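You operate a simulated robot arm through the tools that you are given. There is no shell and no other tool. Be economical: measure what you need, move in short steps, check, and stop when the job is done.

The job below is to be done with a simulated robot arm. You get a single attempt, and the scene is never put back.

Task
Wipe and oil the middle of the piston top at F21, then tap the piston pin at F28 home.
Fine: grey cloth, oil brush and mallet from beside the pistons, each put back; the connecting rod's bush stays proud.

Only the result counts: the job must be done as asked and must still hold three seconds after the hand-in. Knocking over, shifting, dropping, spilling or breaking anything else fails it. Flat cloth is picked up by pressing the open fingertips on it (5 to 10 N) and closing them slowly along it; thin cloth reads only 2 to 8 mm in the jaws.

Robot
A 6-joint arm with a two-finger parallel gripper, fixed in place. Base frame: the origin is at the foot of the arm, x ahead of it, y to its left, z up. Readings come in m, degrees, newtons and seconds.
With the tool pointing down near the work surface it reaches from about 0.16 to 0.84 m from the base axis. Its first joint turns from -166.0 to 166.0 degrees. Payload 3.91 kg.
Tool frame: the origin (TCP) lies between the finger pads and is the grasp point; the fingertips stand 0.03 m ahead of it; z points along the fingers, y is the line along which they close. Largest opening 0.11 m; finger width 0.02, thickness 0.01; the body of the gripper, 0.048 by 0.112 m, starts 0.055 m behind the TCP.
Orientation is that of the tool frame in the base frame, as [roll, pitch, yaw] about the fixed x, y, z axes, in that order (R = Rz(yaw) Ry(pitch) Rx(roll)). With the fingers straight down and closing along the base's y, the tool's x points along the base's -x, its y along +y and its z along -z.

Tools
- The arm moves only by the tool nudge_tool. Its arguments are lists of equal length, an entry for each row: "gripper": the finger opening in mm, from 0 to 110; "xyz": the shift along the base's x, y, z in mm, a list of three; "dr": the turn, a rotation vector about the base's x, y, z in degrees, a list of three. In form: {"gripper": [gripper, ...], "xyz": [[x, y, z], ...], "dr": [[rx, ry, rz], ...]}. A call has 1 to 12 rows; each row is the pose to reach, as a shift and turn from the pose commanded when the call began. Each row takes 0.2 s and may step no farther than 0.05 m and 8.6 degrees from the row before; otherwise, or with a gripper value out of range, the whole call is refused. A pose out of reach is approached as far as the arm can. The call stops where the force on the tool passes 90 N (or 10 N more than at its start, if that is more) or the arm is blocked; 0.2 s more then pass. Each finger travels about 0.108 m/s and halts on what it meets, pressing with about 33 N; the grip force reading is that of the motor and also rises with nothing between the fingers. The clock runs only during rows and for 0.2 s after the last one: add rows that repeat a pose to give the fingers time. It gives the time, the measured TCP pose, the force on the tool (base axes), the opening and the grip force at its end, in the units of the frame above (readings bear some noise).
- Cameras (640 x 400 px; columns grow to the right, rows downward): "scene" is fixed at [0.2147, -0.492, 1.5834]; the picture's right is [0.95, -0.31, 0.00], its down [-0.13, -0.39, -0.91] and it looks along [0.28, 0.87, -0.41] (base axes); focal length 320 px, centre (320, 200). "wrist" rides on the gripper at [0.077, 0.007, -0.114] in the tool frame; the picture's right is [-0.09, 1.00, 0.00], its down [-0.80, -0.07, -0.59] and it looks along [-0.59, -0.05, 0.80] (tool axes); focal length 270 px, centre (320, 200). There is no depth. A picture from a camera that has moved, and an enlarged one, comes with that camera's place and axes in the base frame and with its lens. The place of the scene camera against the robot may be out by one fixed shift of up to 0.012 m in any direction.
- camera(camera): a new picture of that camera. No time passes.
- move_column(by): slides the trunk up (or, below 0, down) by that many m; the arm rides with it, the base frame stays. It gives what a move gives, with no picture.
- close_up(camera, box): a new picture of the part [left, top, right, bottom] of that camera's present view, enlarged. No time passes.
- job_done(): hands the job in; it is judged then, once.

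Go step by step. Nothing tells you positions but the pictures and the camera data: compare them with the known pose of the tool, close in by small moves and look again before you grip or let go. The budget is 120 turns and 84 pictures, counting those below and the enlarged ones. Unless the task says otherwise, let go and move clear before handing in, and close with one line.

The tools are called as a command line: name --argument value ..., lists and objects as JSON in quotes. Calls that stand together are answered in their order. nudge_tool: Moves the arm, as the interface text tells. Its arguments: {"type":"object","properties":{"gripper":{"type":"array"},"xyz":{"type":"array"},"dr":{"type":"array"}},"required":["gripper","xyz","dr"]} The other tools are called the same way: move_column (by) slides the trunk up or down; camera (camera) takes a picture; close_up (camera, box) takes an enlarged picture of a part of a camera's view; job_done () hands the job in.

At the start:

```text
time: 0.0
position: [0.3343, 0.1282, 1.3584]
tcp_rot: [179.9, 0.0, 180.0]
ft_force: [-0.6, 0.5, -0.3]
opening: 0.1102
gripper_force: 0.1
trunk travel left (down, up): [-0.475, 0.065]
```

scene: 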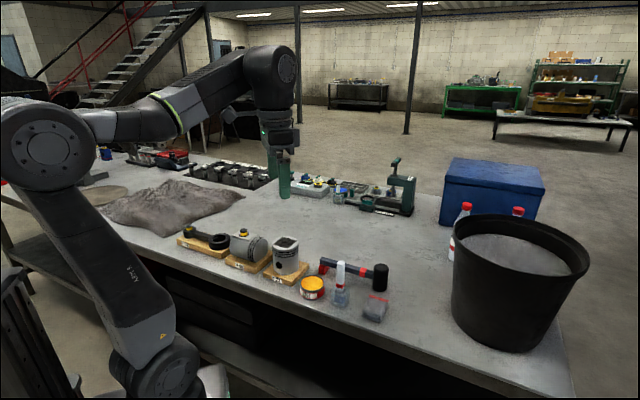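
wrist: 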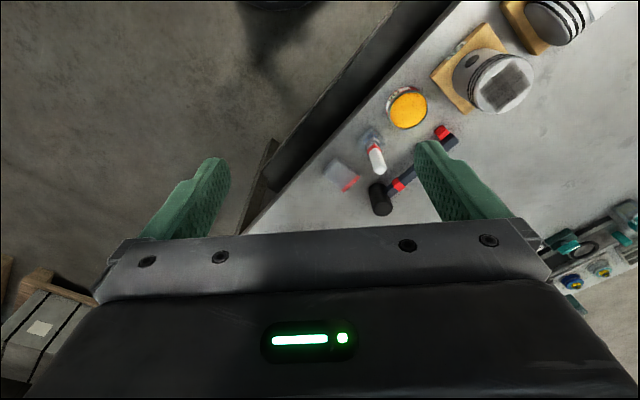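

I see three objects on wooden blocks (a connecting rod, a piston lying down, a piston standing), a yellow tin, an oil brush bottle, a mallet and a small grey cloth. I'll enlarge this area to read labels.

close_up --camera "scene" --box '[160, 215, 290, 296]'

close_up --camera "scene" --box '[260, 230, 420, 330]'

close_up --camera "wrist" --box '[300, 0, 640, 212]'

```text
4.92 times, centred on (225, 256) of scene
camera zoom: at [0.2147, -0.492, 1.5834], right [0.95, -0.31, 0.0], down [-0.13, -0.39, -0.91], along [0.28, 0.87, -0.41], focal length 1576 px, centre (788, -73)
```

zoom: 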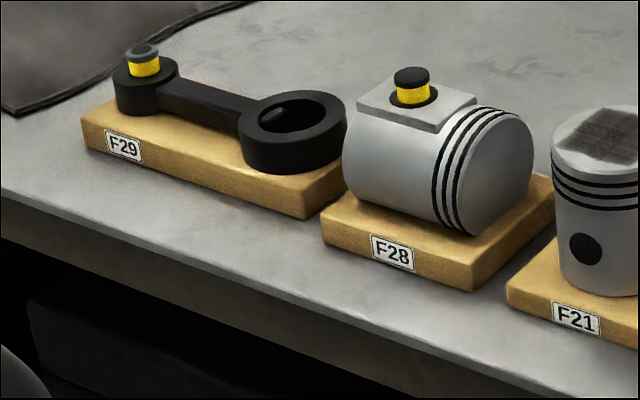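

```text
4.00 times, centred on (340, 280) of scene
camera zoom: at [0.2147, -0.492, 1.5834], right [0.95, -0.31, 0.0], down [-0.13, -0.39, -0.91], along [0.28, 0.87, -0.41], focal length 1281 px, centre (240, -120)
```

zoom: 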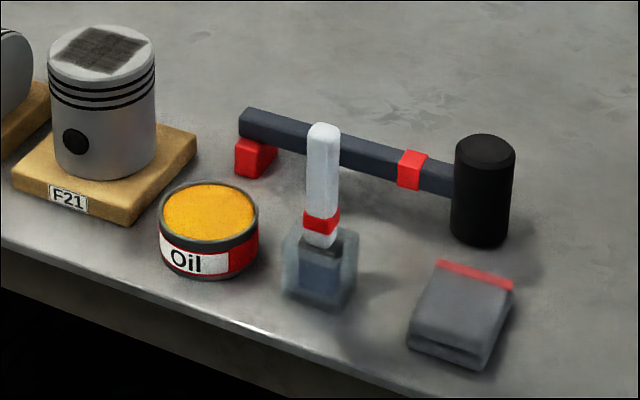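

```text
1.88 times, centred on (470, 106) of wrist
camera zoom: at [0.2579, 0.1358, 1.4742], right [0.09, 1.0, 0.0], down [0.8, -0.07, 0.59], along [0.59, -0.05, -0.8], focal length 509 px, centre (38, 377)
```

zoom: 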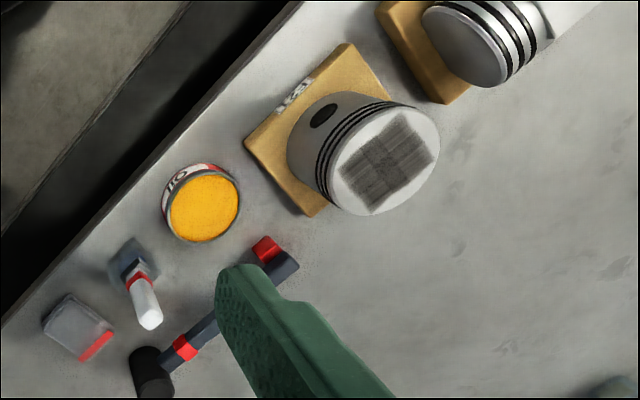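

Labels read: F29 is the connecting rod with its bush (leave alone), F28 the lying piston with the proud pin, and F21 the standing piston. I'll move the wrist camera above the row for a closer measurement.

nudge_tool --gripper '[110, 110, 110, 110, 110, 110]' --xyz '[[-10, 30, -30], [-20, 60, -60], [-30, 90, -90], [-40, 120, -120], [-55, 150, -150], [-55, 170, -170]]' --dr '[[0, 0, 0], [0, 0, 0], [0, 0, 0], [0, 0, 0], [0, 0, 0], [0, 0, 0]]'

camera --camera "wrist"

camera --camera "scene"

```text
time: 1.4
position: [0.2806, 0.2991, 1.1875]
tcp_rot: [-179.9, 0.0, -180.0]
ft_force: [0.3, 0.3, 0.1]
opening: 0.1101
gripper_force: 0.0
trunk travel left (down, up): [-0.475, 0.065]
```

```text
78 pictures are left
camera wrist: at [0.204, 0.3076, 1.303], right [0.09, 1.0, 0.0], down [0.8, -0.07, 0.59], along [0.59, -0.05, -0.8], focal length 270 px, centre (320, 200)
```

wrist: 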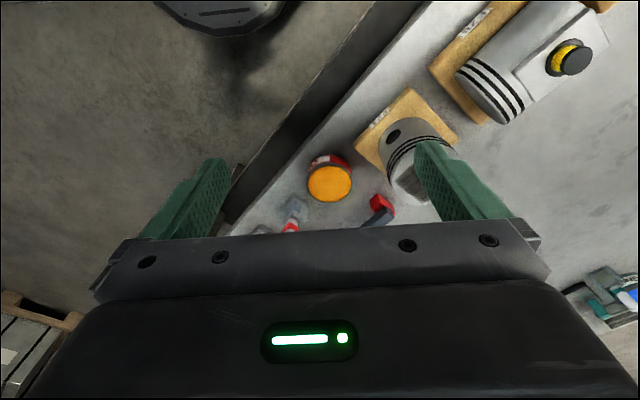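

```text
77 pictures are left
```

scene: 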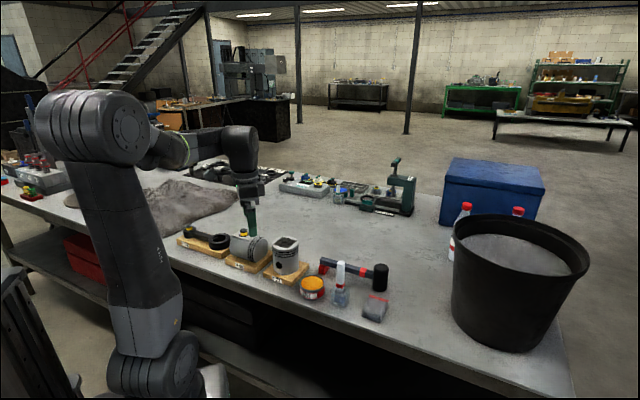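

The arm covers the lower half of the wrist picture, so targets should sit nearly under the tool. Next I move above the cloth, turning the tool 45° to line up with the bench edge.

nudge_tool --gripper '[110, 110, 110, 110, 110, 110, 110, 110]' --xyz '[[40, -20, -10], [80, -40, -20], [120, -60, -30], [160, -80, -40], [200, -100, -50], [240, -120, -60], [280, -140, -75], [310, -150, -88]]' --dr '[[0, 0, 6], [0, 0, 12], [0, 0, 18], [0, 0, 24], [0, 0, 30], [0, 0, 36], [0, 0, 42], [0, 0, 45]]'

camera --camera "wrist"

```text
time: 3.2
position: [0.5894, 0.1468, 1.1011]
tcp_rot: [-180.0, 0.0, -134.8]
ft_force: [0.4, -0.5, 0.0]
opening: 0.1103
gripper_force: 0.0
trunk travel left (down, up): [-0.475, 0.065]
```

```text
76 pictures are left
camera wrist: at [0.5299, 0.0983, 1.2174], right [-0.64, 0.77, 0.0], down [0.62, 0.52, 0.59], along [0.45, 0.38, -0.8], focal length 270 px, centre (320, 200)
```

wrist: 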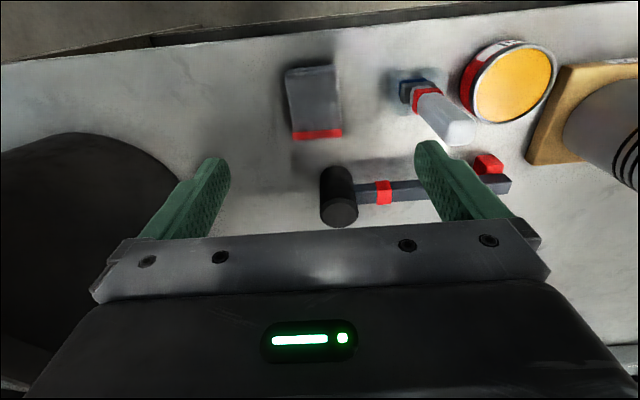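

The cloth lies aligned with the tool at about (0.612, 0.155), roughly 60 x 80 mm, with the mallet head beyond it. I move over it and descend to just above.

nudge_tool --gripper '[100, 80, 60, 50, 50, 50]' --xyz '[[23, 9, -30], [23, 9, -60], [23, 9, -90], [23, 9, -115], [23, 9, -140], [23, 9, -140]]' --dr '[[0, 0, 0], [0, 0, 0], [0, 0, 0], [0, 0, 0], [0, 0, 0], [0, 0, 0]]'

camera --camera "wrist"

close_up --camera "scene" --box '[290, 220, 450, 320]'

```text
time: 4.6
position: [0.6125, 0.1587, 0.9599]
tcp_rot: [180.0, -0.1, -135.0]
ft_force: [-0.1, 0.5, -0.5]
opening: 0.0502
gripper_force: 0.0
trunk travel left (down, up): [-0.475, 0.065]
```

```text
75 pictures are left
camera wrist: at [0.5537, 0.1093, 1.0757], right [-0.64, 0.77, 0.0], down [0.62, 0.52, 0.59], along [0.46, 0.38, -0.8], focal length 270 px, centre (320, 200)
```

wrist: 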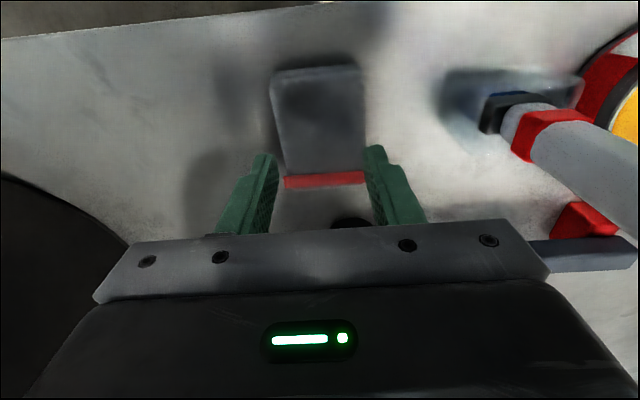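

```text
4.00 times, centred on (370, 270) of scene
camera zoom: at [0.2147, -0.492, 1.5834], right [0.95, -0.31, 0.0], down [-0.13, -0.39, -0.91], along [0.28, 0.87, -0.41], focal length 1281 px, centre (120, -80)
```

zoom: 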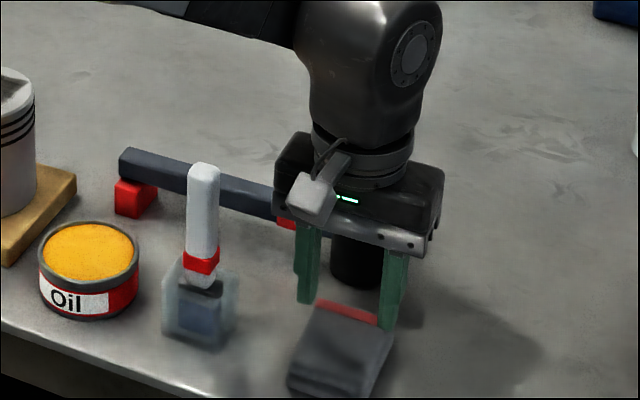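

The tool is centred on the cloth. I come down in small steps until the fingertips press lightly.

nudge_tool --gripper '[50, 50, 50]' --xyz '[[0, -2, -15], [0, -2, -25], [0, -2, -32]]' --dr '[[0, 0, 0], [0, 0, 0], [0, 0, 0]]'

close_up --camera "scene" --box '[340, 260, 420, 330]'

```text
time: 5.4
position: [0.6126, 0.1561, 0.9355]
tcp_rot: [-179.6, 0.7, -135.0]
ft_force: [1.3, 0.3, 58.9]
opening: 0.0499
gripper_force: 0.0
trunk travel left (down, up): [-0.475, 0.065]
```

```text
5.71 times, centred on (380, 295) of scene
camera zoom: at [0.2147, -0.492, 1.5834], right [0.95, -0.31, 0.0], down [-0.13, -0.39, -0.91], along [0.28, 0.87, -0.41], focal length 1830 px, centre (-23, -343)
```

zoom: 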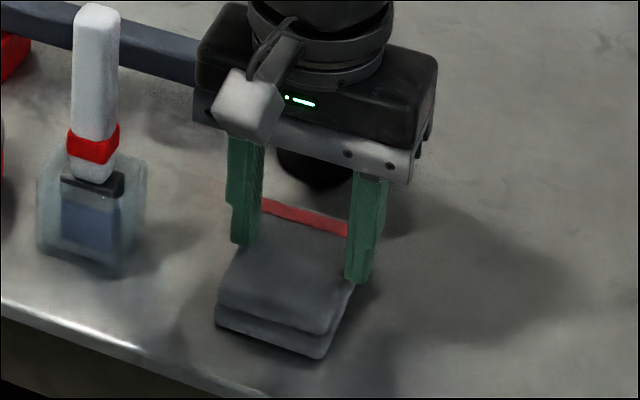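

Contact is at tip height ~0.905 and too firm (59 N); I ease off to about 7 N before closing.

nudge_tool --gripper '[50, 50, 50]' --xyz '[[0, 0, 4], [0, 0, 6.6], [0, 0, 6.6]]' --dr '[[0, 0, 0], [0, 0, 0], [0, 0, 0]]'

```text
time: 6.2
position: [0.6126, 0.1561, 0.9359]
tcp_rot: [-179.9, 0.1, -135.0]
ft_force: [8.6, 4.3, 29.2]
opening: 0.0499
gripper_force: 0.1
trunk travel left (down, up): [-0.475, 0.065]
```

nudge_tool --gripper '[50, 50]' --xyz '[[0, 0, 1.5], [0, 0, 1.5]]' --dr '[[0, 0, 0], [0, 0, 0]]'

```text
time: 6.8
position: [0.6132, 0.1557, 0.9365]
tcp_rot: [179.9, -0.1, -135.1]
ft_force: [6.4, 2.1, 17.6]
opening: 0.0499
gripper_force: 0.1
trunk travel left (down, up): [-0.475, 0.065]
```

nudge_tool --gripper '[50, 50]' --xyz '[[0, 0, 1.0], [0, 0, 1.0]]' --dr '[[0, 0, 0], [0, 0, 0]]'

```text
time: 7.4
position: [0.6119, 0.1562, 0.9361]
tcp_rot: [180.0, -0.1, -135.1]
ft_force: [1.8, 0.8, 4.7]
opening: 0.0499
gripper_force: 0.0
trunk travel left (down, up): [-0.475, 0.065]
```

Force is now about 5 N. I lower slightly to ~7 N and close slowly.

nudge_tool --gripper '[50, 45, 40, 35, 30, 25, 20, 15, 10, 5, 2, 0]' --xyz '[[0, 0, -0.3], [0, 0, -0.3], [0, 0, -0.3], [0, 0, -0.3], [0, 0, -0.3], [0, 0, -0.3], [0, 0, -0.3], [0, 0, -0.3], [0, 0, -0.3], [0, 0, -0.3], [0, 0, -0.3], [0, 0, -0.3]]' --dr '[[0, 0, 0], [0, 0, 0], [0, 0, 0], [0, 0, 0], [0, 0, 0], [0, 0, 0], [0, 0, 0], [0, 0, 0], [0, 0, 0], [0, 0, 0], [0, 0, 0], [0, 0, 0]]'

close_up --camera "scene" --box '[340, 260, 420, 330]'

```text
time: 10.0
position: [0.6128, 0.1569, 0.9369]
tcp_rot: [180.0, 0.0, -135.0]
ft_force: [-0.3, 0.1, 1.4]
opening: 0.0001
gripper_force: 33.4
trunk travel left (down, up): [-0.475, 0.065]
```

```text
5.71 times, centred on (380, 295) of scene
camera zoom: at [0.2147, -0.492, 1.5834], right [0.95, -0.31, 0.0], down [-0.13, -0.39, -0.91], along [0.28, 0.87, -0.41], focal length 1830 px, centre (-23, -343)
```

zoom: 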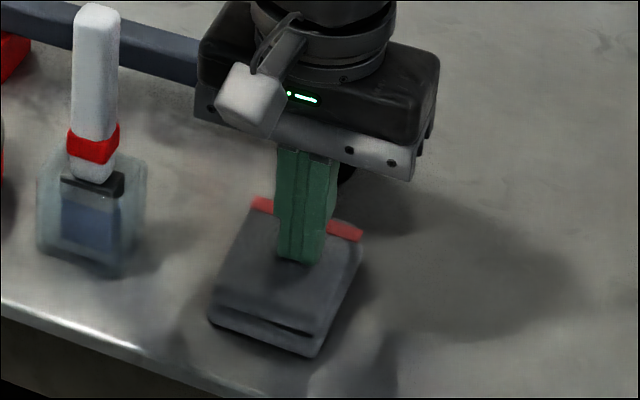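

The fingers closed empty: this is a thick folded pad (~25 mm), not thin cloth. I'll lift, open wide and grip it by its sides instead.

nudge_tool --gripper '[0, 40, 85, 85, 85]' --xyz '[[0, 0, 15], [0, 0, 30], [0, 0, 30], [0, 0, 30], [0, 0, 30]]' --dr '[[0, 0, 0], [0, 0, 0], [0, 0, 0], [0, 0, 0], [0, 0, 0]]'

camera --camera "wrist"

```text
time: 11.2
position: [0.6122, 0.1572, 0.9671]
tcp_rot: [-180.0, 0.1, -135.0]
ft_force: [0.3, -0.2, 0.6]
opening: 0.0853
gripper_force: 0.0
trunk travel left (down, up): [-0.475, 0.065]
```

```text
71 pictures are left
camera wrist: at [0.5538, 0.1071, 1.0832], right [-0.64, 0.77, 0.0], down [0.62, 0.52, 0.59], along [0.46, 0.38, -0.8], focal length 270 px, centre (320, 200)
```

wrist: 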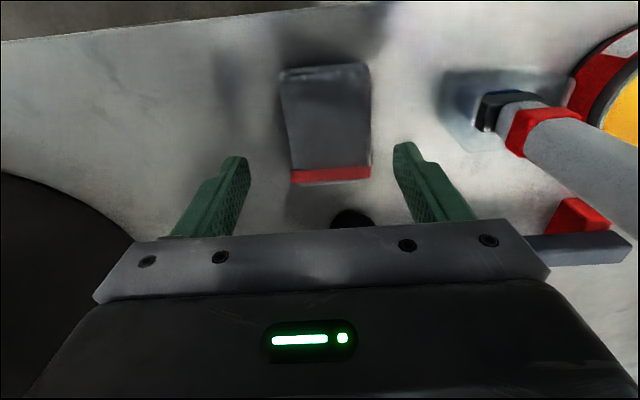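

The pad is centred at about (0.606, 0.158). I shift slightly, descend with fingers either side of it, and close slowly.

nudge_tool --gripper '[85, 85, 85, 85, 75, 65, 58, 52, 46, 40, 35, 30]' --xyz '[[-6, 2, -10], [-6, 2, -30], [-6, 2, -50], [-6, 2, -50], [-6, 2, -50], [-6, 2, -50], [-6, 2, -50], [-6, 2, -50], [-6, 2, -50], [-6, 2, -50], [-6, 2, -50], [-6, 2, -50]]' --dr '[[0, 0, 0], [0, 0, 0], [0, 0, 0], [0, 0, 0], [0, 0, 0], [0, 0, 0], [0, 0, 0], [0, 0, 0], [0, 0, 0], [0, 0, 0], [0, 0, 0], [0, 0, 0]]'

close_up --camera "scene" --box '[340, 260, 420, 330]'

```text
time: 13.8
position: [0.6064, 0.1588, 0.9162]
tcp_rot: [-180.0, 0.0, -135.0]
ft_force: [-0.5, -0.4, -0.7]
opening: 0.0593
gripper_force: 33.1
trunk travel left (down, up): [-0.475, 0.065]
```

```text
5.71 times, centred on (380, 295) of scene
camera zoom: at [0.2147, -0.492, 1.5834], right [0.95, -0.31, 0.0], down [-0.13, -0.39, -0.91], along [0.28, 0.87, -0.41], focal length 1830 px, centre (-23, -343)
```

zoom: 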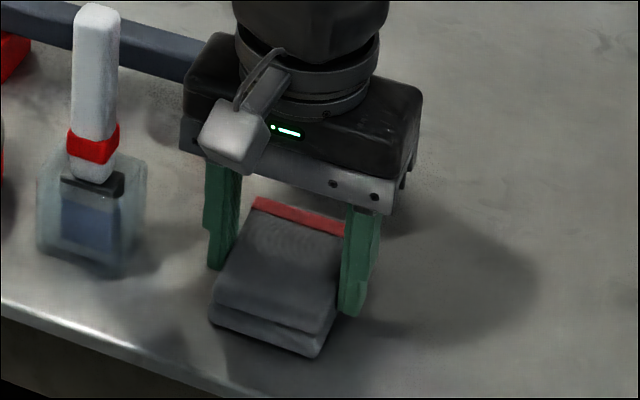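

The pad is gripped firmly at 59 mm. I lift straight up and carry it to a spot from where the camera sees piston F21.

nudge_tool --gripper '[30, 30, 30, 30, 30, 30, 30, 30, 30, 30, 30, 30]' --xyz '[[0, 0, 20], [0, 0, 60], [0, 0, 105], [0, 0, 150], [0, 0, 195], [-24, 45, 204], [-48, 90, 204], [-72, 135, 204], [-96, 180, 204], [-120, 225, 204], [-144, 270, 204], [-165, 311, 204]]' --dr '[[0, 0, 0], [0, 0, 0], [0, 0, 0], [0, 0, 0], [0, 0, 0], [0, 0, 0], [0, 0, 0], [0, 0, 0], [0, 0, 0], [0, 0, 0], [0, 0, 0], [0, 0, 0]]'

camera --camera "wrist"

camera --camera "scene"

```text
refused: row 6 steps farther than a row can; nothing moved
```

```text
69 pictures are left
camera wrist: at [0.548, 0.1088, 1.0327], right [-0.64, 0.77, 0.0], down [0.62, 0.52, 0.59], along [0.46, 0.38, -0.8], focal length 270 px, centre (320, 200)
```

wrist: 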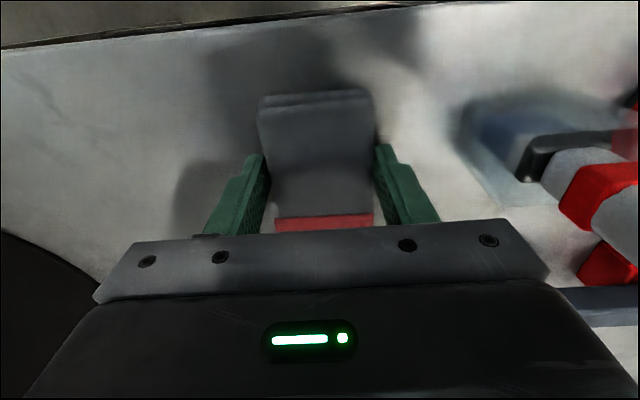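

```text
68 pictures are left
```

scene: 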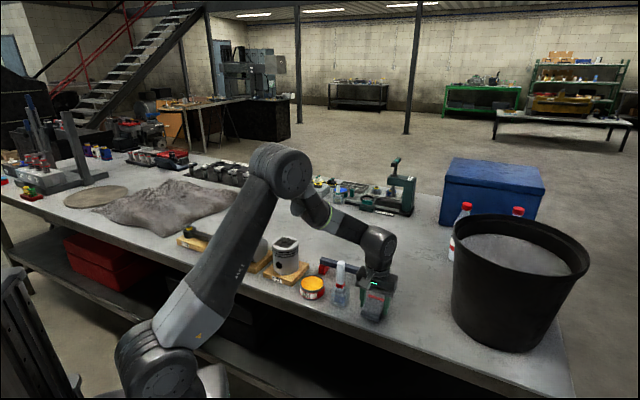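

A row step was a touch too long; I resend it with shorter steps.

nudge_tool --gripper '[30, 30, 30, 30, 30, 30, 30, 30, 30, 30, 30, 30]' --xyz '[[0, 0, 20], [0, 0, 65], [0, 0, 112], [0, 0, 158], [0, 0, 204], [-21, 40, 204], [-42, 80, 204], [-63, 120, 204], [-84, 160, 204], [-105, 200, 204], [-126, 240, 204], [-147, 280, 204]]' --dr '[[0, 0, 0], [0, 0, 0], [0, 0, 0], [0, 0, 0], [0, 0, 0], [0, 0, 0], [0, 0, 0], [0, 0, 0], [0, 0, 0], [0, 0, 0], [0, 0, 0], [0, 0, 0]]'

camera --camera "wrist"

camera --camera "scene"

```text
time: 16.4
position: [0.4575, 0.4406, 1.1191]
tcp_rot: [179.9, 0.0, -135.0]
ft_force: [-0.1, 0.5, -1.3]
opening: 0.0592
gripper_force: 32.7
trunk travel left (down, up): [-0.475, 0.065]
```

```text
67 pictures are left
camera wrist: at [0.3993, 0.3921, 1.2356], right [-0.64, 0.77, 0.0], down [0.62, 0.52, 0.59], along [0.46, 0.38, -0.8], focal length 270 px, centre (320, 200)
```

wrist: 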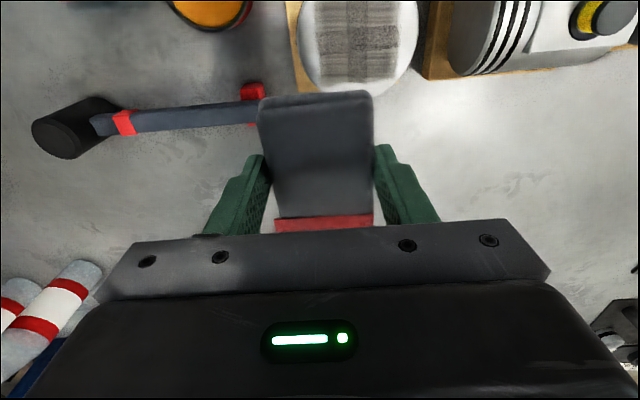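

```text
66 pictures are left
```

scene: 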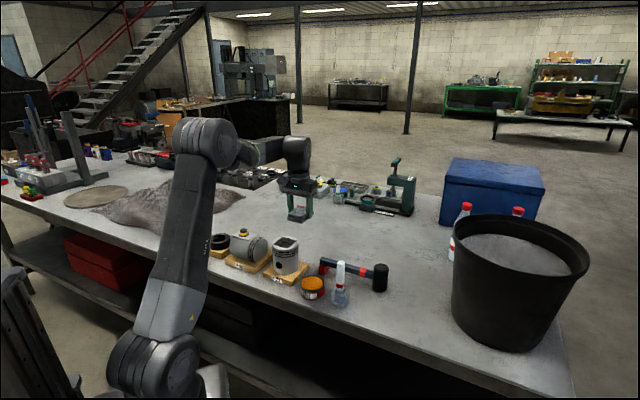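

Piston F21's top is centred at about (0.399, 0.430), height ~1.0. I move the pad over it and lower to just above.

nudge_tool --gripper '[30, 30, 30, 30, 30]' --xyz '[[-30, -5, 0], [-58, -10, 0], [-58, -10, -30], [-58, -10, -60], [-58, -10, -60]]' --dr '[[0, 0, 0], [0, 0, 0], [0, 0, 0], [0, 0, 0], [0, 0, 0]]'

close_up --camera "scene" --box '[220, 190, 340, 290]'

camera --camera "wrist"

```text
time: 17.6
position: [0.4, 0.4285, 1.059]
tcp_rot: [-180.0, 0.2, -135.0]
ft_force: [0.9, -0.4, -0.3]
opening: 0.059
gripper_force: 33.5
trunk travel left (down, up): [-0.475, 0.065]
```

```text
4.00 times, centred on (280, 240) of scene
camera zoom: at [0.2147, -0.492, 1.5834], right [0.95, -0.31, 0.0], down [-0.13, -0.39, -0.91], along [0.28, 0.87, -0.41], focal length 1281 px, centre (480, 40)
```

zoom: 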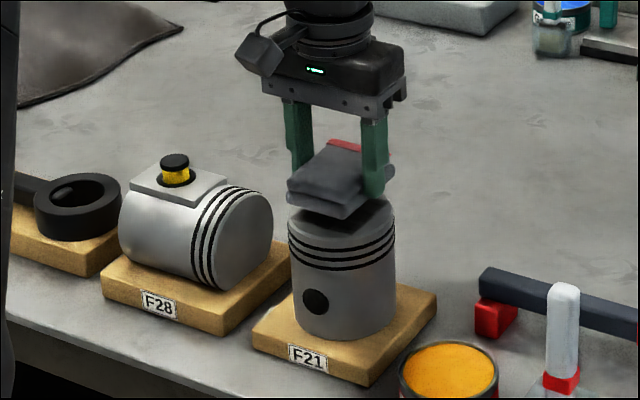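

```text
64 pictures are left
camera wrist: at [0.3404, 0.379, 1.175], right [-0.64, 0.77, 0.0], down [0.62, 0.52, 0.59], along [0.46, 0.38, -0.8], focal length 270 px, centre (320, 200)
```

wrist: 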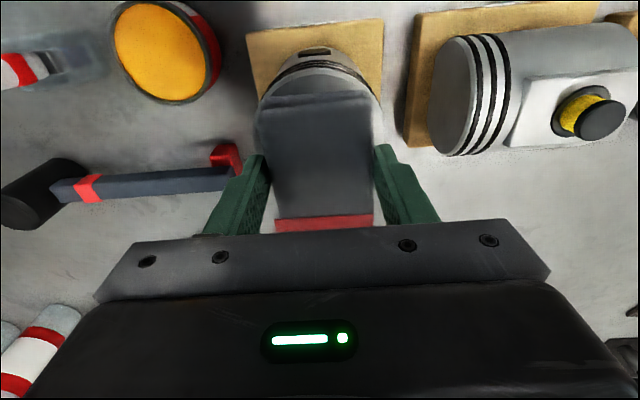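

The pad is centred over F21. I lower carefully to find contact.

nudge_tool --gripper '[30, 30, 30, 30]' --xyz '[[0, 0, -8], [0, 0, -14], [0, 0, -18], [0, 0, -18]]' --dr '[[0, 0, 0], [0, 0, 0], [0, 0, 0], [0, 0, 0]]'

```text
time: 18.6
position: [0.4003, 0.4274, 1.0423]
tcp_rot: [179.9, 0.1, -134.9]
ft_force: [0.5, 0.5, -1.0]
opening: 0.0591
gripper_force: 33.1
trunk travel left (down, up): [-0.475, 0.065]
```

nudge_tool --gripper '[30, 30, 30, 30]' --xyz '[[0, 0, -2], [0, 0, -4], [0, 0, -5], [0, 0, -5]]' --dr '[[0, 0, 0], [0, 0, 0], [0, 0, 0], [0, 0, 0]]'

```text
time: 19.6
position: [0.4001, 0.4275, 1.0419]
tcp_rot: [-179.9, 0.6, -135.1]
ft_force: [1.6, 4.6, 40.5]
opening: 0.0594
gripper_force: 33.0
trunk travel left (down, up): [-0.475, 0.065]
```

Contact at TCP z≈1.042 (piston top ≈1.006). I ease back the pressure to about 10 N.

nudge_tool --gripper '[30, 30, 30]' --xyz '[[0, 0, 3], [0, 0, 4], [0, 0, 4]]' --dr '[[0, 0, 0], [0, 0, 0], [0, 0, 0]]'

```text
time: 20.4
position: [0.4014, 0.4264, 1.0429]
tcp_rot: [179.9, -0.1, -135.1]
ft_force: [-1.3, 1.9, 15.0]
opening: 0.0595
gripper_force: 32.9
trunk travel left (down, up): [-0.475, 0.065]
```

I now wipe with short strokes along and across the middle.

nudge_tool --gripper '[30, 30, 30, 30, 30, 30, 30, 30, 30, 30, 30, 30]' --xyz '[[5, 5, -0.3], [10, 10, -0.3], [5, 5, -0.3], [0, 0, -0.3], [-5, -5, -0.3], [-10, -10, -0.3], [-5, -5, -0.3], [0, 0, -0.3], [5, 5, -0.3], [10, 10, -0.3], [5, 5, -0.3], [0, 0, -0.3]]' --dr '[[0, 0, 0], [0, 0, 0], [0, 0, 0], [0, 0, 0], [0, 0, 0], [0, 0, 0], [0, 0, 0], [0, 0, 0], [0, 0, 0], [0, 0, 0], [0, 0, 0], [0, 0, 0]]'

nudge_tool --gripper '[30, 30, 30, 30, 30, 30, 30, 30, 30, 30, 30, 30]' --xyz '[[-5, 5, 0], [-10, 10, 0], [-5, 5, 0], [0, 0, 0], [5, -5, 0], [10, -10, 0], [5, -5, 0], [0, 0, 0], [-5, -5, 0], [-10, -10, 0], [-5, -5, 0], [0, 0, 0]]' --dr '[[0, 0, 0], [0, 0, 0], [0, 0, 0], [0, 0, 0], [0, 0, 0], [0, 0, 0], [0, 0, 0], [0, 0, 0], [0, 0, 0], [0, 0, 0], [0, 0, 0], [0, 0, 0]]'

close_up --camera "scene" --box '[220, 190, 340, 290]'

```text
time: 23.0
position: [0.4013, 0.4276, 1.0412]
tcp_rot: [-180.0, 0.1, -135.0]
ft_force: [0.2, 0.2, -0.9]
opening: 0.059
gripper_force: 33.5
trunk travel left (down, up): [-0.475, 0.065]
```

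```text
time: 25.6
position: [0.4012, 0.4266, 1.0421]
tcp_rot: [-180.0, 0.0, -135.0]
ft_force: [-0.2, -0.1, 0.0]
opening: 0.0591
gripper_force: 32.7
trunk travel left (down, up): [-0.475, 0.065]
```

```text
4.00 times, centred on (280, 240) of scene
camera zoom: at [0.2147, -0.492, 1.5834], right [0.95, -0.31, 0.0], down [-0.13, -0.39, -0.91], along [0.28, 0.87, -0.41], focal length 1281 px, centre (480, 40)
```

zoom: 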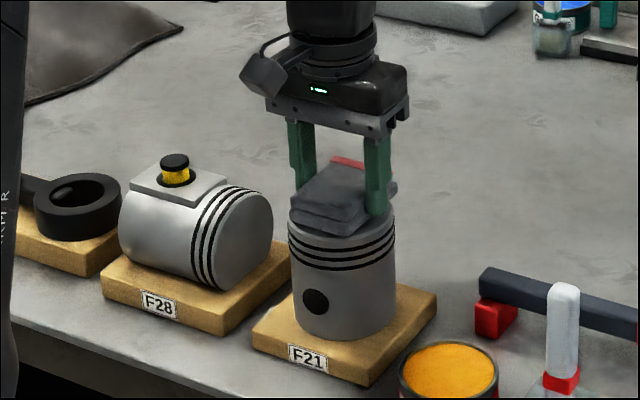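

Contact faded to zero during the strokes, so I press about 1.5 mm further and repeat.

nudge_tool --gripper '[30, 30, 30, 30, 30, 30, 30, 30]' --xyz '[[0, 0, -1.5], [5, 5, -1.5], [10, 10, -1.5], [5, 5, -1.5], [0, 0, -1.5], [-5, -5, -1.5], [-10, -10, -1.5], [-5, -5, -1.5]]' --dr '[[0, 0, 0], [0, 0, 0], [0, 0, 0], [0, 0, 0], [0, 0, 0], [0, 0, 0], [0, 0, 0], [0, 0, 0]]'

```text
time: 27.4
position: [0.3961, 0.4209, 1.0411]
tcp_rot: [-180.0, 0.0, -134.9]
ft_force: [-1.9, -1.8, 6.4]
opening: 0.0589
gripper_force: 33.2
trunk travel left (down, up): [-0.475, 0.065]
```

Good light contact (6 N) with sliding friction. A further set of strokes.

nudge_tool --gripper '[30, 30, 30, 30, 30, 30, 30, 30, 30, 30, 30, 30]' --xyz '[[5, 5, -0.4], [10, 10, -0.4], [15, 15, -0.4], [10, 10, -0.4], [5, 5, -0.4], [0, 0, -0.4], [-5, -5, -0.4], [0, 0, -0.4], [5, 5, -0.4], [0, 10, -0.4], [-5, 15, -0.4], [0, 10, -0.4]]' --dr '[[0, 0, 0], [0, 0, 0], [0, 0, 0], [0, 0, 0], [0, 0, 0], [0, 0, 0], [0, 0, 0], [0, 0, 0], [0, 0, 0], [0, 0, 0], [0, 0, 0], [0, 0, 0]]'

nudge_tool --gripper '[30, 30, 30, 30, 30, 30, 30, 30]' --xyz '[[5, -5, -0.3], [10, -10, -0.3], [15, -15, -0.3], [10, -10, -0.3], [5, -5, -0.3], [0, 0, -0.3], [5, -5, -0.3], [5, -5, -0.3]]' --dr '[[0, 0, 0], [0, 0, 0], [0, 0, 0], [0, 0, 0], [0, 0, 0], [0, 0, 0], [0, 0, 0], [0, 0, 0]]'

```text
time: 30.0
position: [0.3934, 0.4335, 1.0401]
tcp_rot: [179.9, 0.2, -134.8]
ft_force: [-4.9, 5.8, 20.9]
opening: 0.059
gripper_force: 33.1
trunk travel left (down, up): [-0.475, 0.065]
```

```text
time: 31.8
position: [0.3982, 0.4276, 1.0429]
tcp_rot: [180.0, 0.2, -135.0]
ft_force: [-8.7, 11.5, 28.0]
opening: 0.0592
gripper_force: 33.1
trunk travel left (down, up): [-0.475, 0.065]
```

Plenty of pressed strokes done. I lift and look at the piston top.

nudge_tool --gripper '[30, 30, 30, 30, 30]' --xyz '[[0, 0, 20], [0, 0, 50], [0, 0, 80], [30, 5, 80], [58, 10, 80]]' --dr '[[0, 0, 0], [0, 0, 0], [0, 0, 0], [0, 0, 0], [0, 0, 0]]'

camera --camera "wrist"

close_up --camera "scene" --box '[220, 190, 340, 290]'

```text
time: 33.0
position: [0.4606, 0.4359, 1.1216]
tcp_rot: [179.9, -0.1, -134.9]
ft_force: [0.8, 0.2, -1.5]
opening: 0.0592
gripper_force: 33.2
trunk travel left (down, up): [-0.475, 0.065]
```

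```text
62 pictures are left
camera wrist: at [0.4012, 0.3872, 1.2369], right [-0.64, 0.77, 0.0], down [0.62, 0.52, 0.59], along [0.46, 0.38, -0.8], focal length 270 px, centre (320, 200)
```

wrist: 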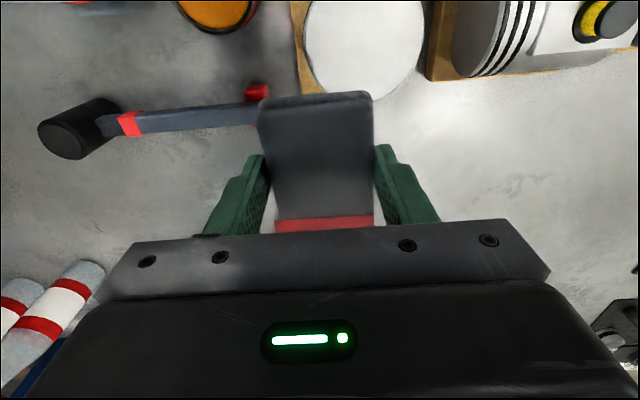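

```text
4.00 times, centred on (280, 240) of scene
camera zoom: at [0.2147, -0.492, 1.5834], right [0.95, -0.31, 0.0], down [-0.13, -0.39, -0.91], along [0.28, 0.87, -0.41], focal length 1281 px, centre (480, 40)
```

zoom: 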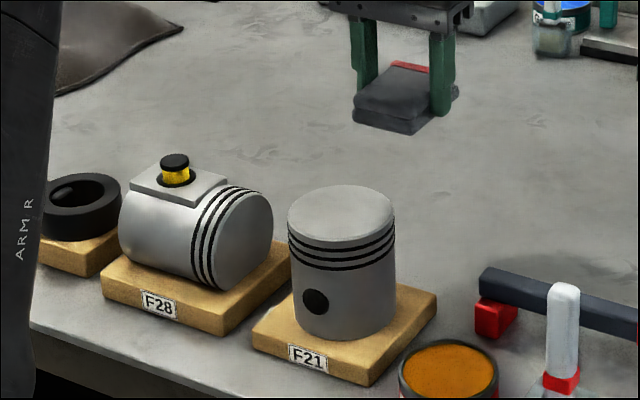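

The soot is gone and the piston has not moved. I carry the pad back to its place.

nudge_tool --gripper '[30, 30, 30, 30, 30, 30, 30, 30, 30, 30, 30, 30]' --xyz '[[21, -40, 0], [42, -80, 0], [63, -120, 0], [84, -160, 0], [105, -200, 0], [127, -240, 0], [149, -278, 0], [149, -278, -45], [149, -278, -90], [149, -278, -135], [149, -278, -175], [149, -278, -195]]' --dr '[[0, 0, 0], [0, 0, 0], [0, 0, 0], [0, 0, 0], [0, 0, 0], [0, 0, 0], [0, 0, 0], [0, 0, 0], [0, 0, 0], [0, 0, 0], [0, 0, 0], [0, 0, 0]]'

close_up --camera "scene" --box '[290, 220, 450, 320]'

```text
time: 35.6
position: [0.6066, 0.1595, 0.9246]
tcp_rot: [-180.0, 0.0, -135.0]
ft_force: [1.1, 0.1, 0.1]
opening: 0.0591
gripper_force: 32.8
trunk travel left (down, up): [-0.475, 0.065]
```

```text
4.00 times, centred on (370, 270) of scene
camera zoom: at [0.2147, -0.492, 1.5834], right [0.95, -0.31, 0.0], down [-0.13, -0.39, -0.91], along [0.28, 0.87, -0.41], focal length 1281 px, centre (120, -80)
```

zoom: 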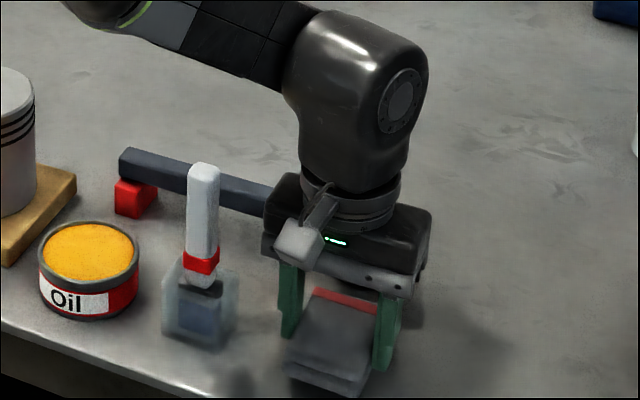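

The pad hovers about 8 mm over its spot; I set it down and release.

nudge_tool --gripper '[30, 30, 30, 30]' --xyz '[[3, -1, -4], [3, -1, -7], [3, -1, -8.5], [3, -1, -8.5]]' --dr '[[0, 0, 0], [0, 0, 0], [0, 0, 0], [0, 0, 0]]'

```text
time: 36.6
position: [0.6096, 0.1584, 0.9162]
tcp_rot: [180.0, 0.0, -134.9]
ft_force: [-0.3, 0.8, 0.3]
opening: 0.059
gripper_force: 33.4
trunk travel left (down, up): [-0.475, 0.065]
```

nudge_tool --gripper '[30, 30, 65, 80, 80, 80, 80, 80, 80, 80]' --xyz '[[0, 0, -1], [0, 0, -1], [0, 0, -1], [0, 0, -1], [0, 0, -1], [0, 0, 15], [0, 0, 50], [0, 0, 95], [0, 0, 140], [0, 0, 184]]' --dr '[[0, 0, 0], [0, 0, 0], [0, 0, 0], [0, 0, 0], [0, 0, 0], [0, 0, 0], [0, 0, 0], [0, 0, 0], [0, 0, 0], [0, 0, 0]]'

camera --camera "wrist"

close_up --camera "scene" --box '[260, 230, 420, 330]'

```text
time: 38.8
position: [0.6104, 0.1578, 1.103]
tcp_rot: [180.0, -0.1, -135.0]
ft_force: [-0.4, 0.8, -0.1]
opening: 0.0801
gripper_force: 0.1
trunk travel left (down, up): [-0.475, 0.065]
```

```text
59 pictures are left
camera wrist: at [0.5517, 0.1085, 1.2184], right [-0.64, 0.77, 0.0], down [0.62, 0.52, 0.59], along [0.46, 0.38, -0.8], focal length 270 px, centre (320, 200)
```

wrist: 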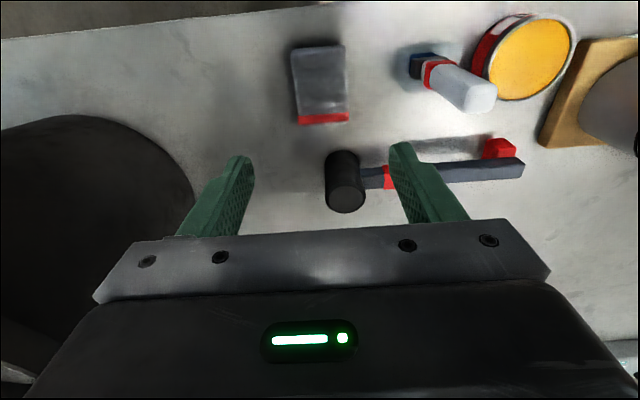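

```text
4.00 times, centred on (340, 280) of scene
camera zoom: at [0.2147, -0.492, 1.5834], right [0.95, -0.31, 0.0], down [-0.13, -0.39, -0.91], along [0.28, 0.87, -0.41], focal length 1281 px, centre (240, -120)
```

zoom: 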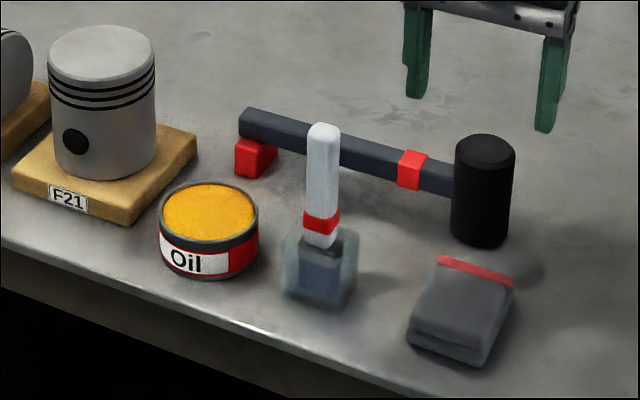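

The pad is back in place. The brush stands in its jar near (0.524, 0.224) with its top around z≈1.03; I move above it to measure better.

nudge_tool --gripper '[70, 70, 70]' --xyz '[[-30, 23, 17], [-60, 45, 17], [-86, 66, 17]]' --dr '[[0, 0, 0], [0, 0, 0], [0, 0, 0]]'

camera --camera "wrist"

close_up --camera "scene" --box '[300, 240, 380, 310]'

```text
time: 39.6
position: [0.5236, 0.2257, 1.1173]
tcp_rot: [-180.0, 0.0, -134.9]
ft_force: [-0.2, -0.1, 0.2]
opening: 0.0701
gripper_force: 0.1
trunk travel left (down, up): [-0.475, 0.065]
```

```text
57 pictures are left
camera wrist: at [0.4644, 0.176, 1.2333], right [-0.64, 0.77, 0.0], down [0.62, 0.52, 0.59], along [0.46, 0.38, -0.8], focal length 270 px, centre (320, 200)
```

wrist: 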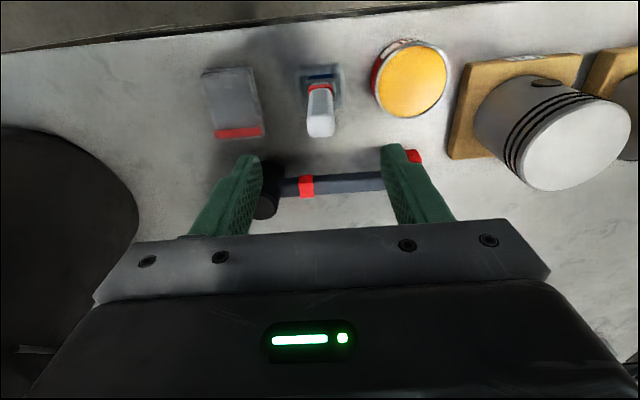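

```text
5.71 times, centred on (340, 275) of scene
camera zoom: at [0.2147, -0.492, 1.5834], right [0.95, -0.31, 0.0], down [-0.13, -0.39, -0.91], along [0.28, 0.87, -0.41], focal length 1830 px, centre (206, -229)
```

zoom: 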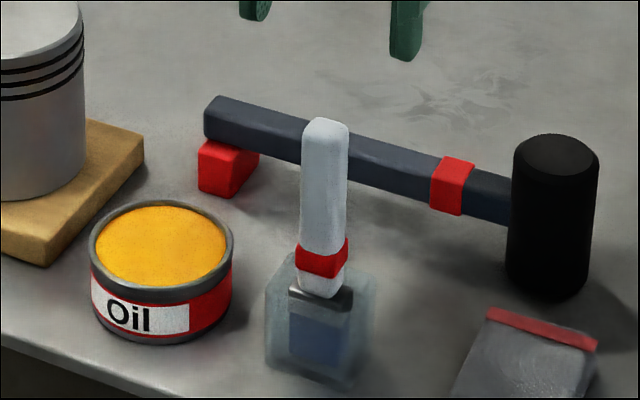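

Triangulation puts the brush handle axis at (0.522, 0.224), top z≈1.032. I descend around it.

nudge_tool --gripper '[60, 60, 60, 60]' --xyz '[[-2, -2, -30], [-2, -2, -70], [-2, -2, -105], [-2, -2, -127]]' --dr '[[0, 0, 0], [0, 0, 0], [0, 0, 0], [0, 0, 0]]'

camera --camera "wrist"

close_up --camera "scene" --box '[300, 240, 380, 310]'

```text
time: 40.6
position: [0.5217, 0.2228, 0.9891]
tcp_rot: [180.0, 0.0, -135.0]
ft_force: [0.4, -0.9, 1.2]
opening: 0.0597
gripper_force: 0.0
trunk travel left (down, up): [-0.475, 0.065]
```

```text
55 pictures are left
camera wrist: at [0.4633, 0.1743, 1.1049], right [-0.64, 0.77, 0.0], down [0.62, 0.52, 0.59], along [0.46, 0.38, -0.8], focal length 270 px, centre (320, 200)
```

wrist: 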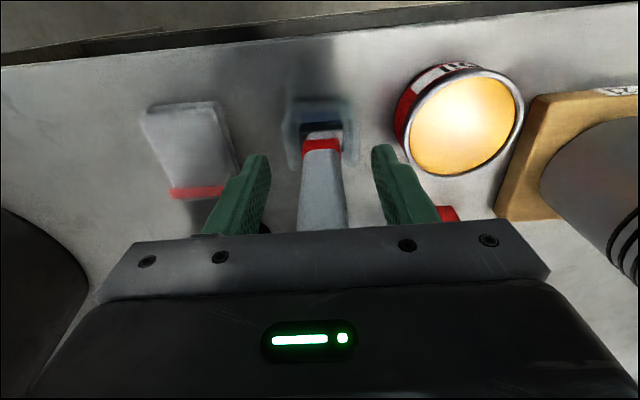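

```text
5.71 times, centred on (340, 275) of scene
camera zoom: at [0.2147, -0.492, 1.5834], right [0.95, -0.31, 0.0], down [-0.13, -0.39, -0.91], along [0.28, 0.87, -0.41], focal length 1830 px, centre (206, -229)
```

zoom: 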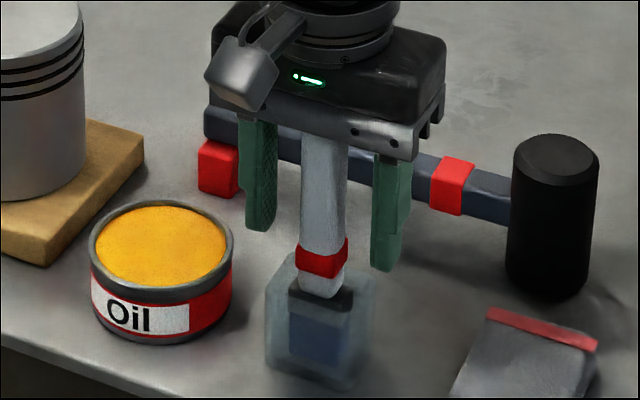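

The handle is centred between the fingers; I close on it.

nudge_tool --gripper '[45, 32, 24, 16, 10, 10, 10]' --xyz '[[0, 0, 0], [0, 0, 0], [0, 0, 0], [0, 0, 0], [0, 0, 0], [0, 0, 0], [0, 0, 0]]' --dr '[[0, 0, 0], [0, 0, 0], [0, 0, 0], [0, 0, 0], [0, 0, 0], [0, 0, 0], [0, 0, 0]]'

close_up --camera "scene" --box '[300, 240, 380, 310]'

```text
time: 42.2
position: [0.5221, 0.2227, 0.9891]
tcp_rot: [-179.9, 0.0, -135.0]
ft_force: [-0.3, 0.3, 0.0]
opening: 0.0216
gripper_force: 32.9
trunk travel left (down, up): [-0.475, 0.065]
```

```text
5.71 times, centred on (340, 275) of scene
camera zoom: at [0.2147, -0.492, 1.5834], right [0.95, -0.31, 0.0], down [-0.13, -0.39, -0.91], along [0.28, 0.87, -0.41], focal length 1830 px, centre (206, -229)
```

zoom: 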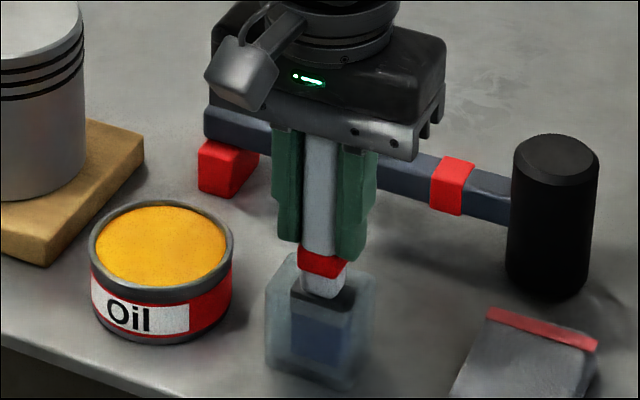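

Gripped at 21.6 mm. I lift it straight out of the jar.

nudge_tool --gripper '[10, 10, 10, 10, 10, 10, 10]' --xyz '[[0, 0, 10], [0, 0, 25], [0, 0, 45], [0, 0, 70], [0, 0, 100], [0, 0, 130], [0, 0, 130]]' --dr '[[0, 0, 0], [0, 0, 0], [0, 0, 0], [0, 0, 0], [0, 0, 0], [0, 0, 0], [0, 0, 0]]'

close_up --camera "scene" --box '[280, 200, 400, 310]'

camera --camera "wrist"

```text
time: 43.8
position: [0.5233, 0.2234, 1.1201]
tcp_rot: [179.9, -0.1, -135.0]
ft_force: [1.2, 0.1, -0.8]
opening: 0.0218
gripper_force: 33.5
trunk travel left (down, up): [-0.475, 0.065]
```

```text
3.64 times, centred on (340, 255) of scene
camera zoom: at [0.2147, -0.492, 1.5834], right [0.95, -0.31, 0.0], down [-0.13, -0.39, -0.91], along [0.28, 0.87, -0.41], focal length 1164 px, centre (247, 0)
```

zoom: 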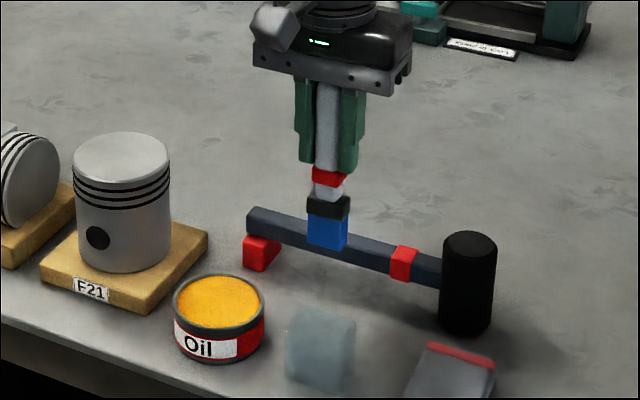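

```text
51 pictures are left
camera wrist: at [0.4654, 0.1737, 1.237], right [-0.64, 0.77, 0.0], down [0.62, 0.52, 0.59], along [0.46, 0.38, -0.8], focal length 270 px, centre (320, 200)
```

wrist: 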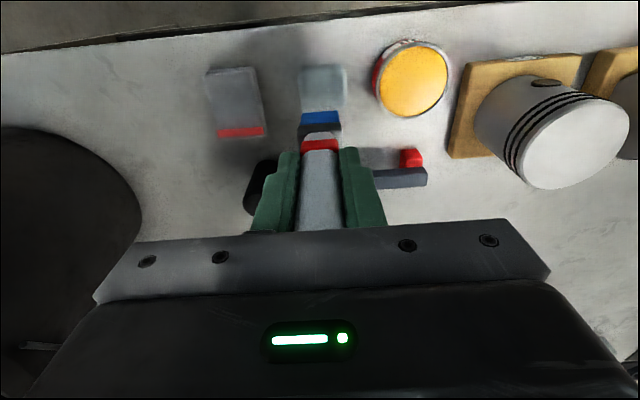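

The brush is out, bristle ends about 0.102 m below the TCP. The oil tin's centre is about (0.453, 0.299), surface near z 0.915; I move the bristles over it and look.

nudge_tool --gripper '[10, 10, 10, 10, 10, 10]' --xyz '[[-25, 26, 0], [-50, 52, 0], [-70, 76, 0], [-70, 76, -40], [-70, 76, -75], [-70, 76, -75]]' --dr '[[0, 0, 0], [0, 0, 0], [0, 0, 0], [0, 0, 0], [0, 0, 0], [0, 0, 0]]'

close_up --camera "scene" --box '[270, 220, 350, 310]'

camera --camera "wrist"

```text
time: 45.2
position: [0.4538, 0.2987, 1.0466]
tcp_rot: [179.9, 0.1, -135.0]
ft_force: [-0.1, -0.3, -1.5]
opening: 0.0215
gripper_force: 33.1
trunk travel left (down, up): [-0.475, 0.065]
```

```text
4.44 times, centred on (310, 265) of scene
camera zoom: at [0.2147, -0.492, 1.5834], right [0.95, -0.31, 0.0], down [-0.13, -0.39, -0.91], along [0.28, 0.87, -0.41], focal length 1423 px, centre (364, -89)
```

zoom: 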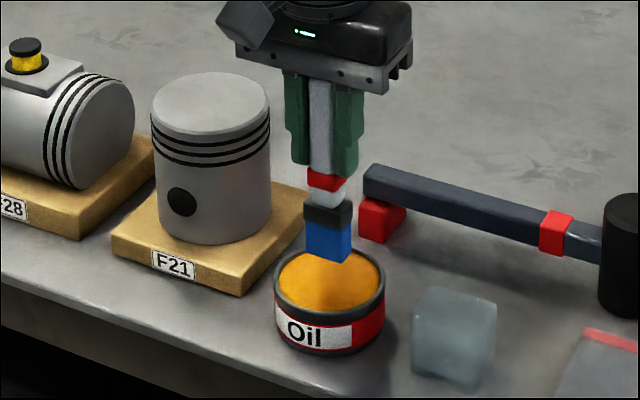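

```text
49 pictures are left
camera wrist: at [0.3945, 0.249, 1.162], right [-0.64, 0.77, 0.0], down [0.62, 0.52, 0.59], along [0.46, 0.38, -0.8], focal length 270 px, centre (320, 200)
```

wrist: 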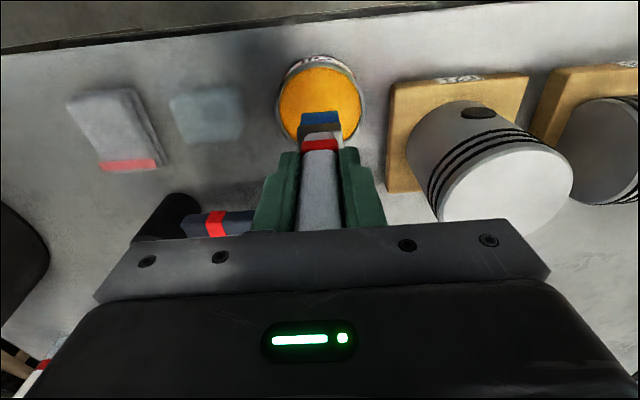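

Bristles are over the tin's centre. I lower gently into the oil.

nudge_tool --gripper '[10, 10, 10, 10]' --xyz '[[0, 0, -10], [0, 0, -20], [0, 0, -28], [0, 0, -28]]' --dr '[[0, 0, 0], [0, 0, 0], [0, 0, 0], [0, 0, 0]]'

close_up --camera "scene" --box '[270, 220, 350, 310]'

```text
time: 46.2
position: [0.4537, 0.2995, 1.021]
tcp_rot: [-180.0, 0.4, -135.0]
ft_force: [1.1, -0.3, 19.7]
opening: 0.0216
gripper_force: 32.7
trunk travel left (down, up): [-0.475, 0.065]
```

```text
4.44 times, centred on (310, 265) of scene
camera zoom: at [0.2147, -0.492, 1.5834], right [0.95, -0.31, 0.0], down [-0.13, -0.39, -0.91], along [0.28, 0.87, -0.41], focal length 1423 px, centre (364, -89)
```

zoom: 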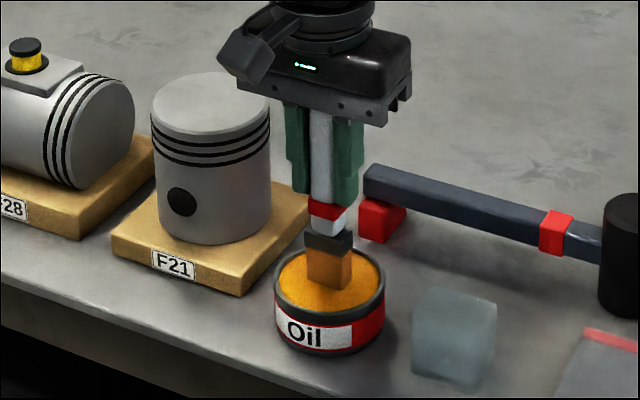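

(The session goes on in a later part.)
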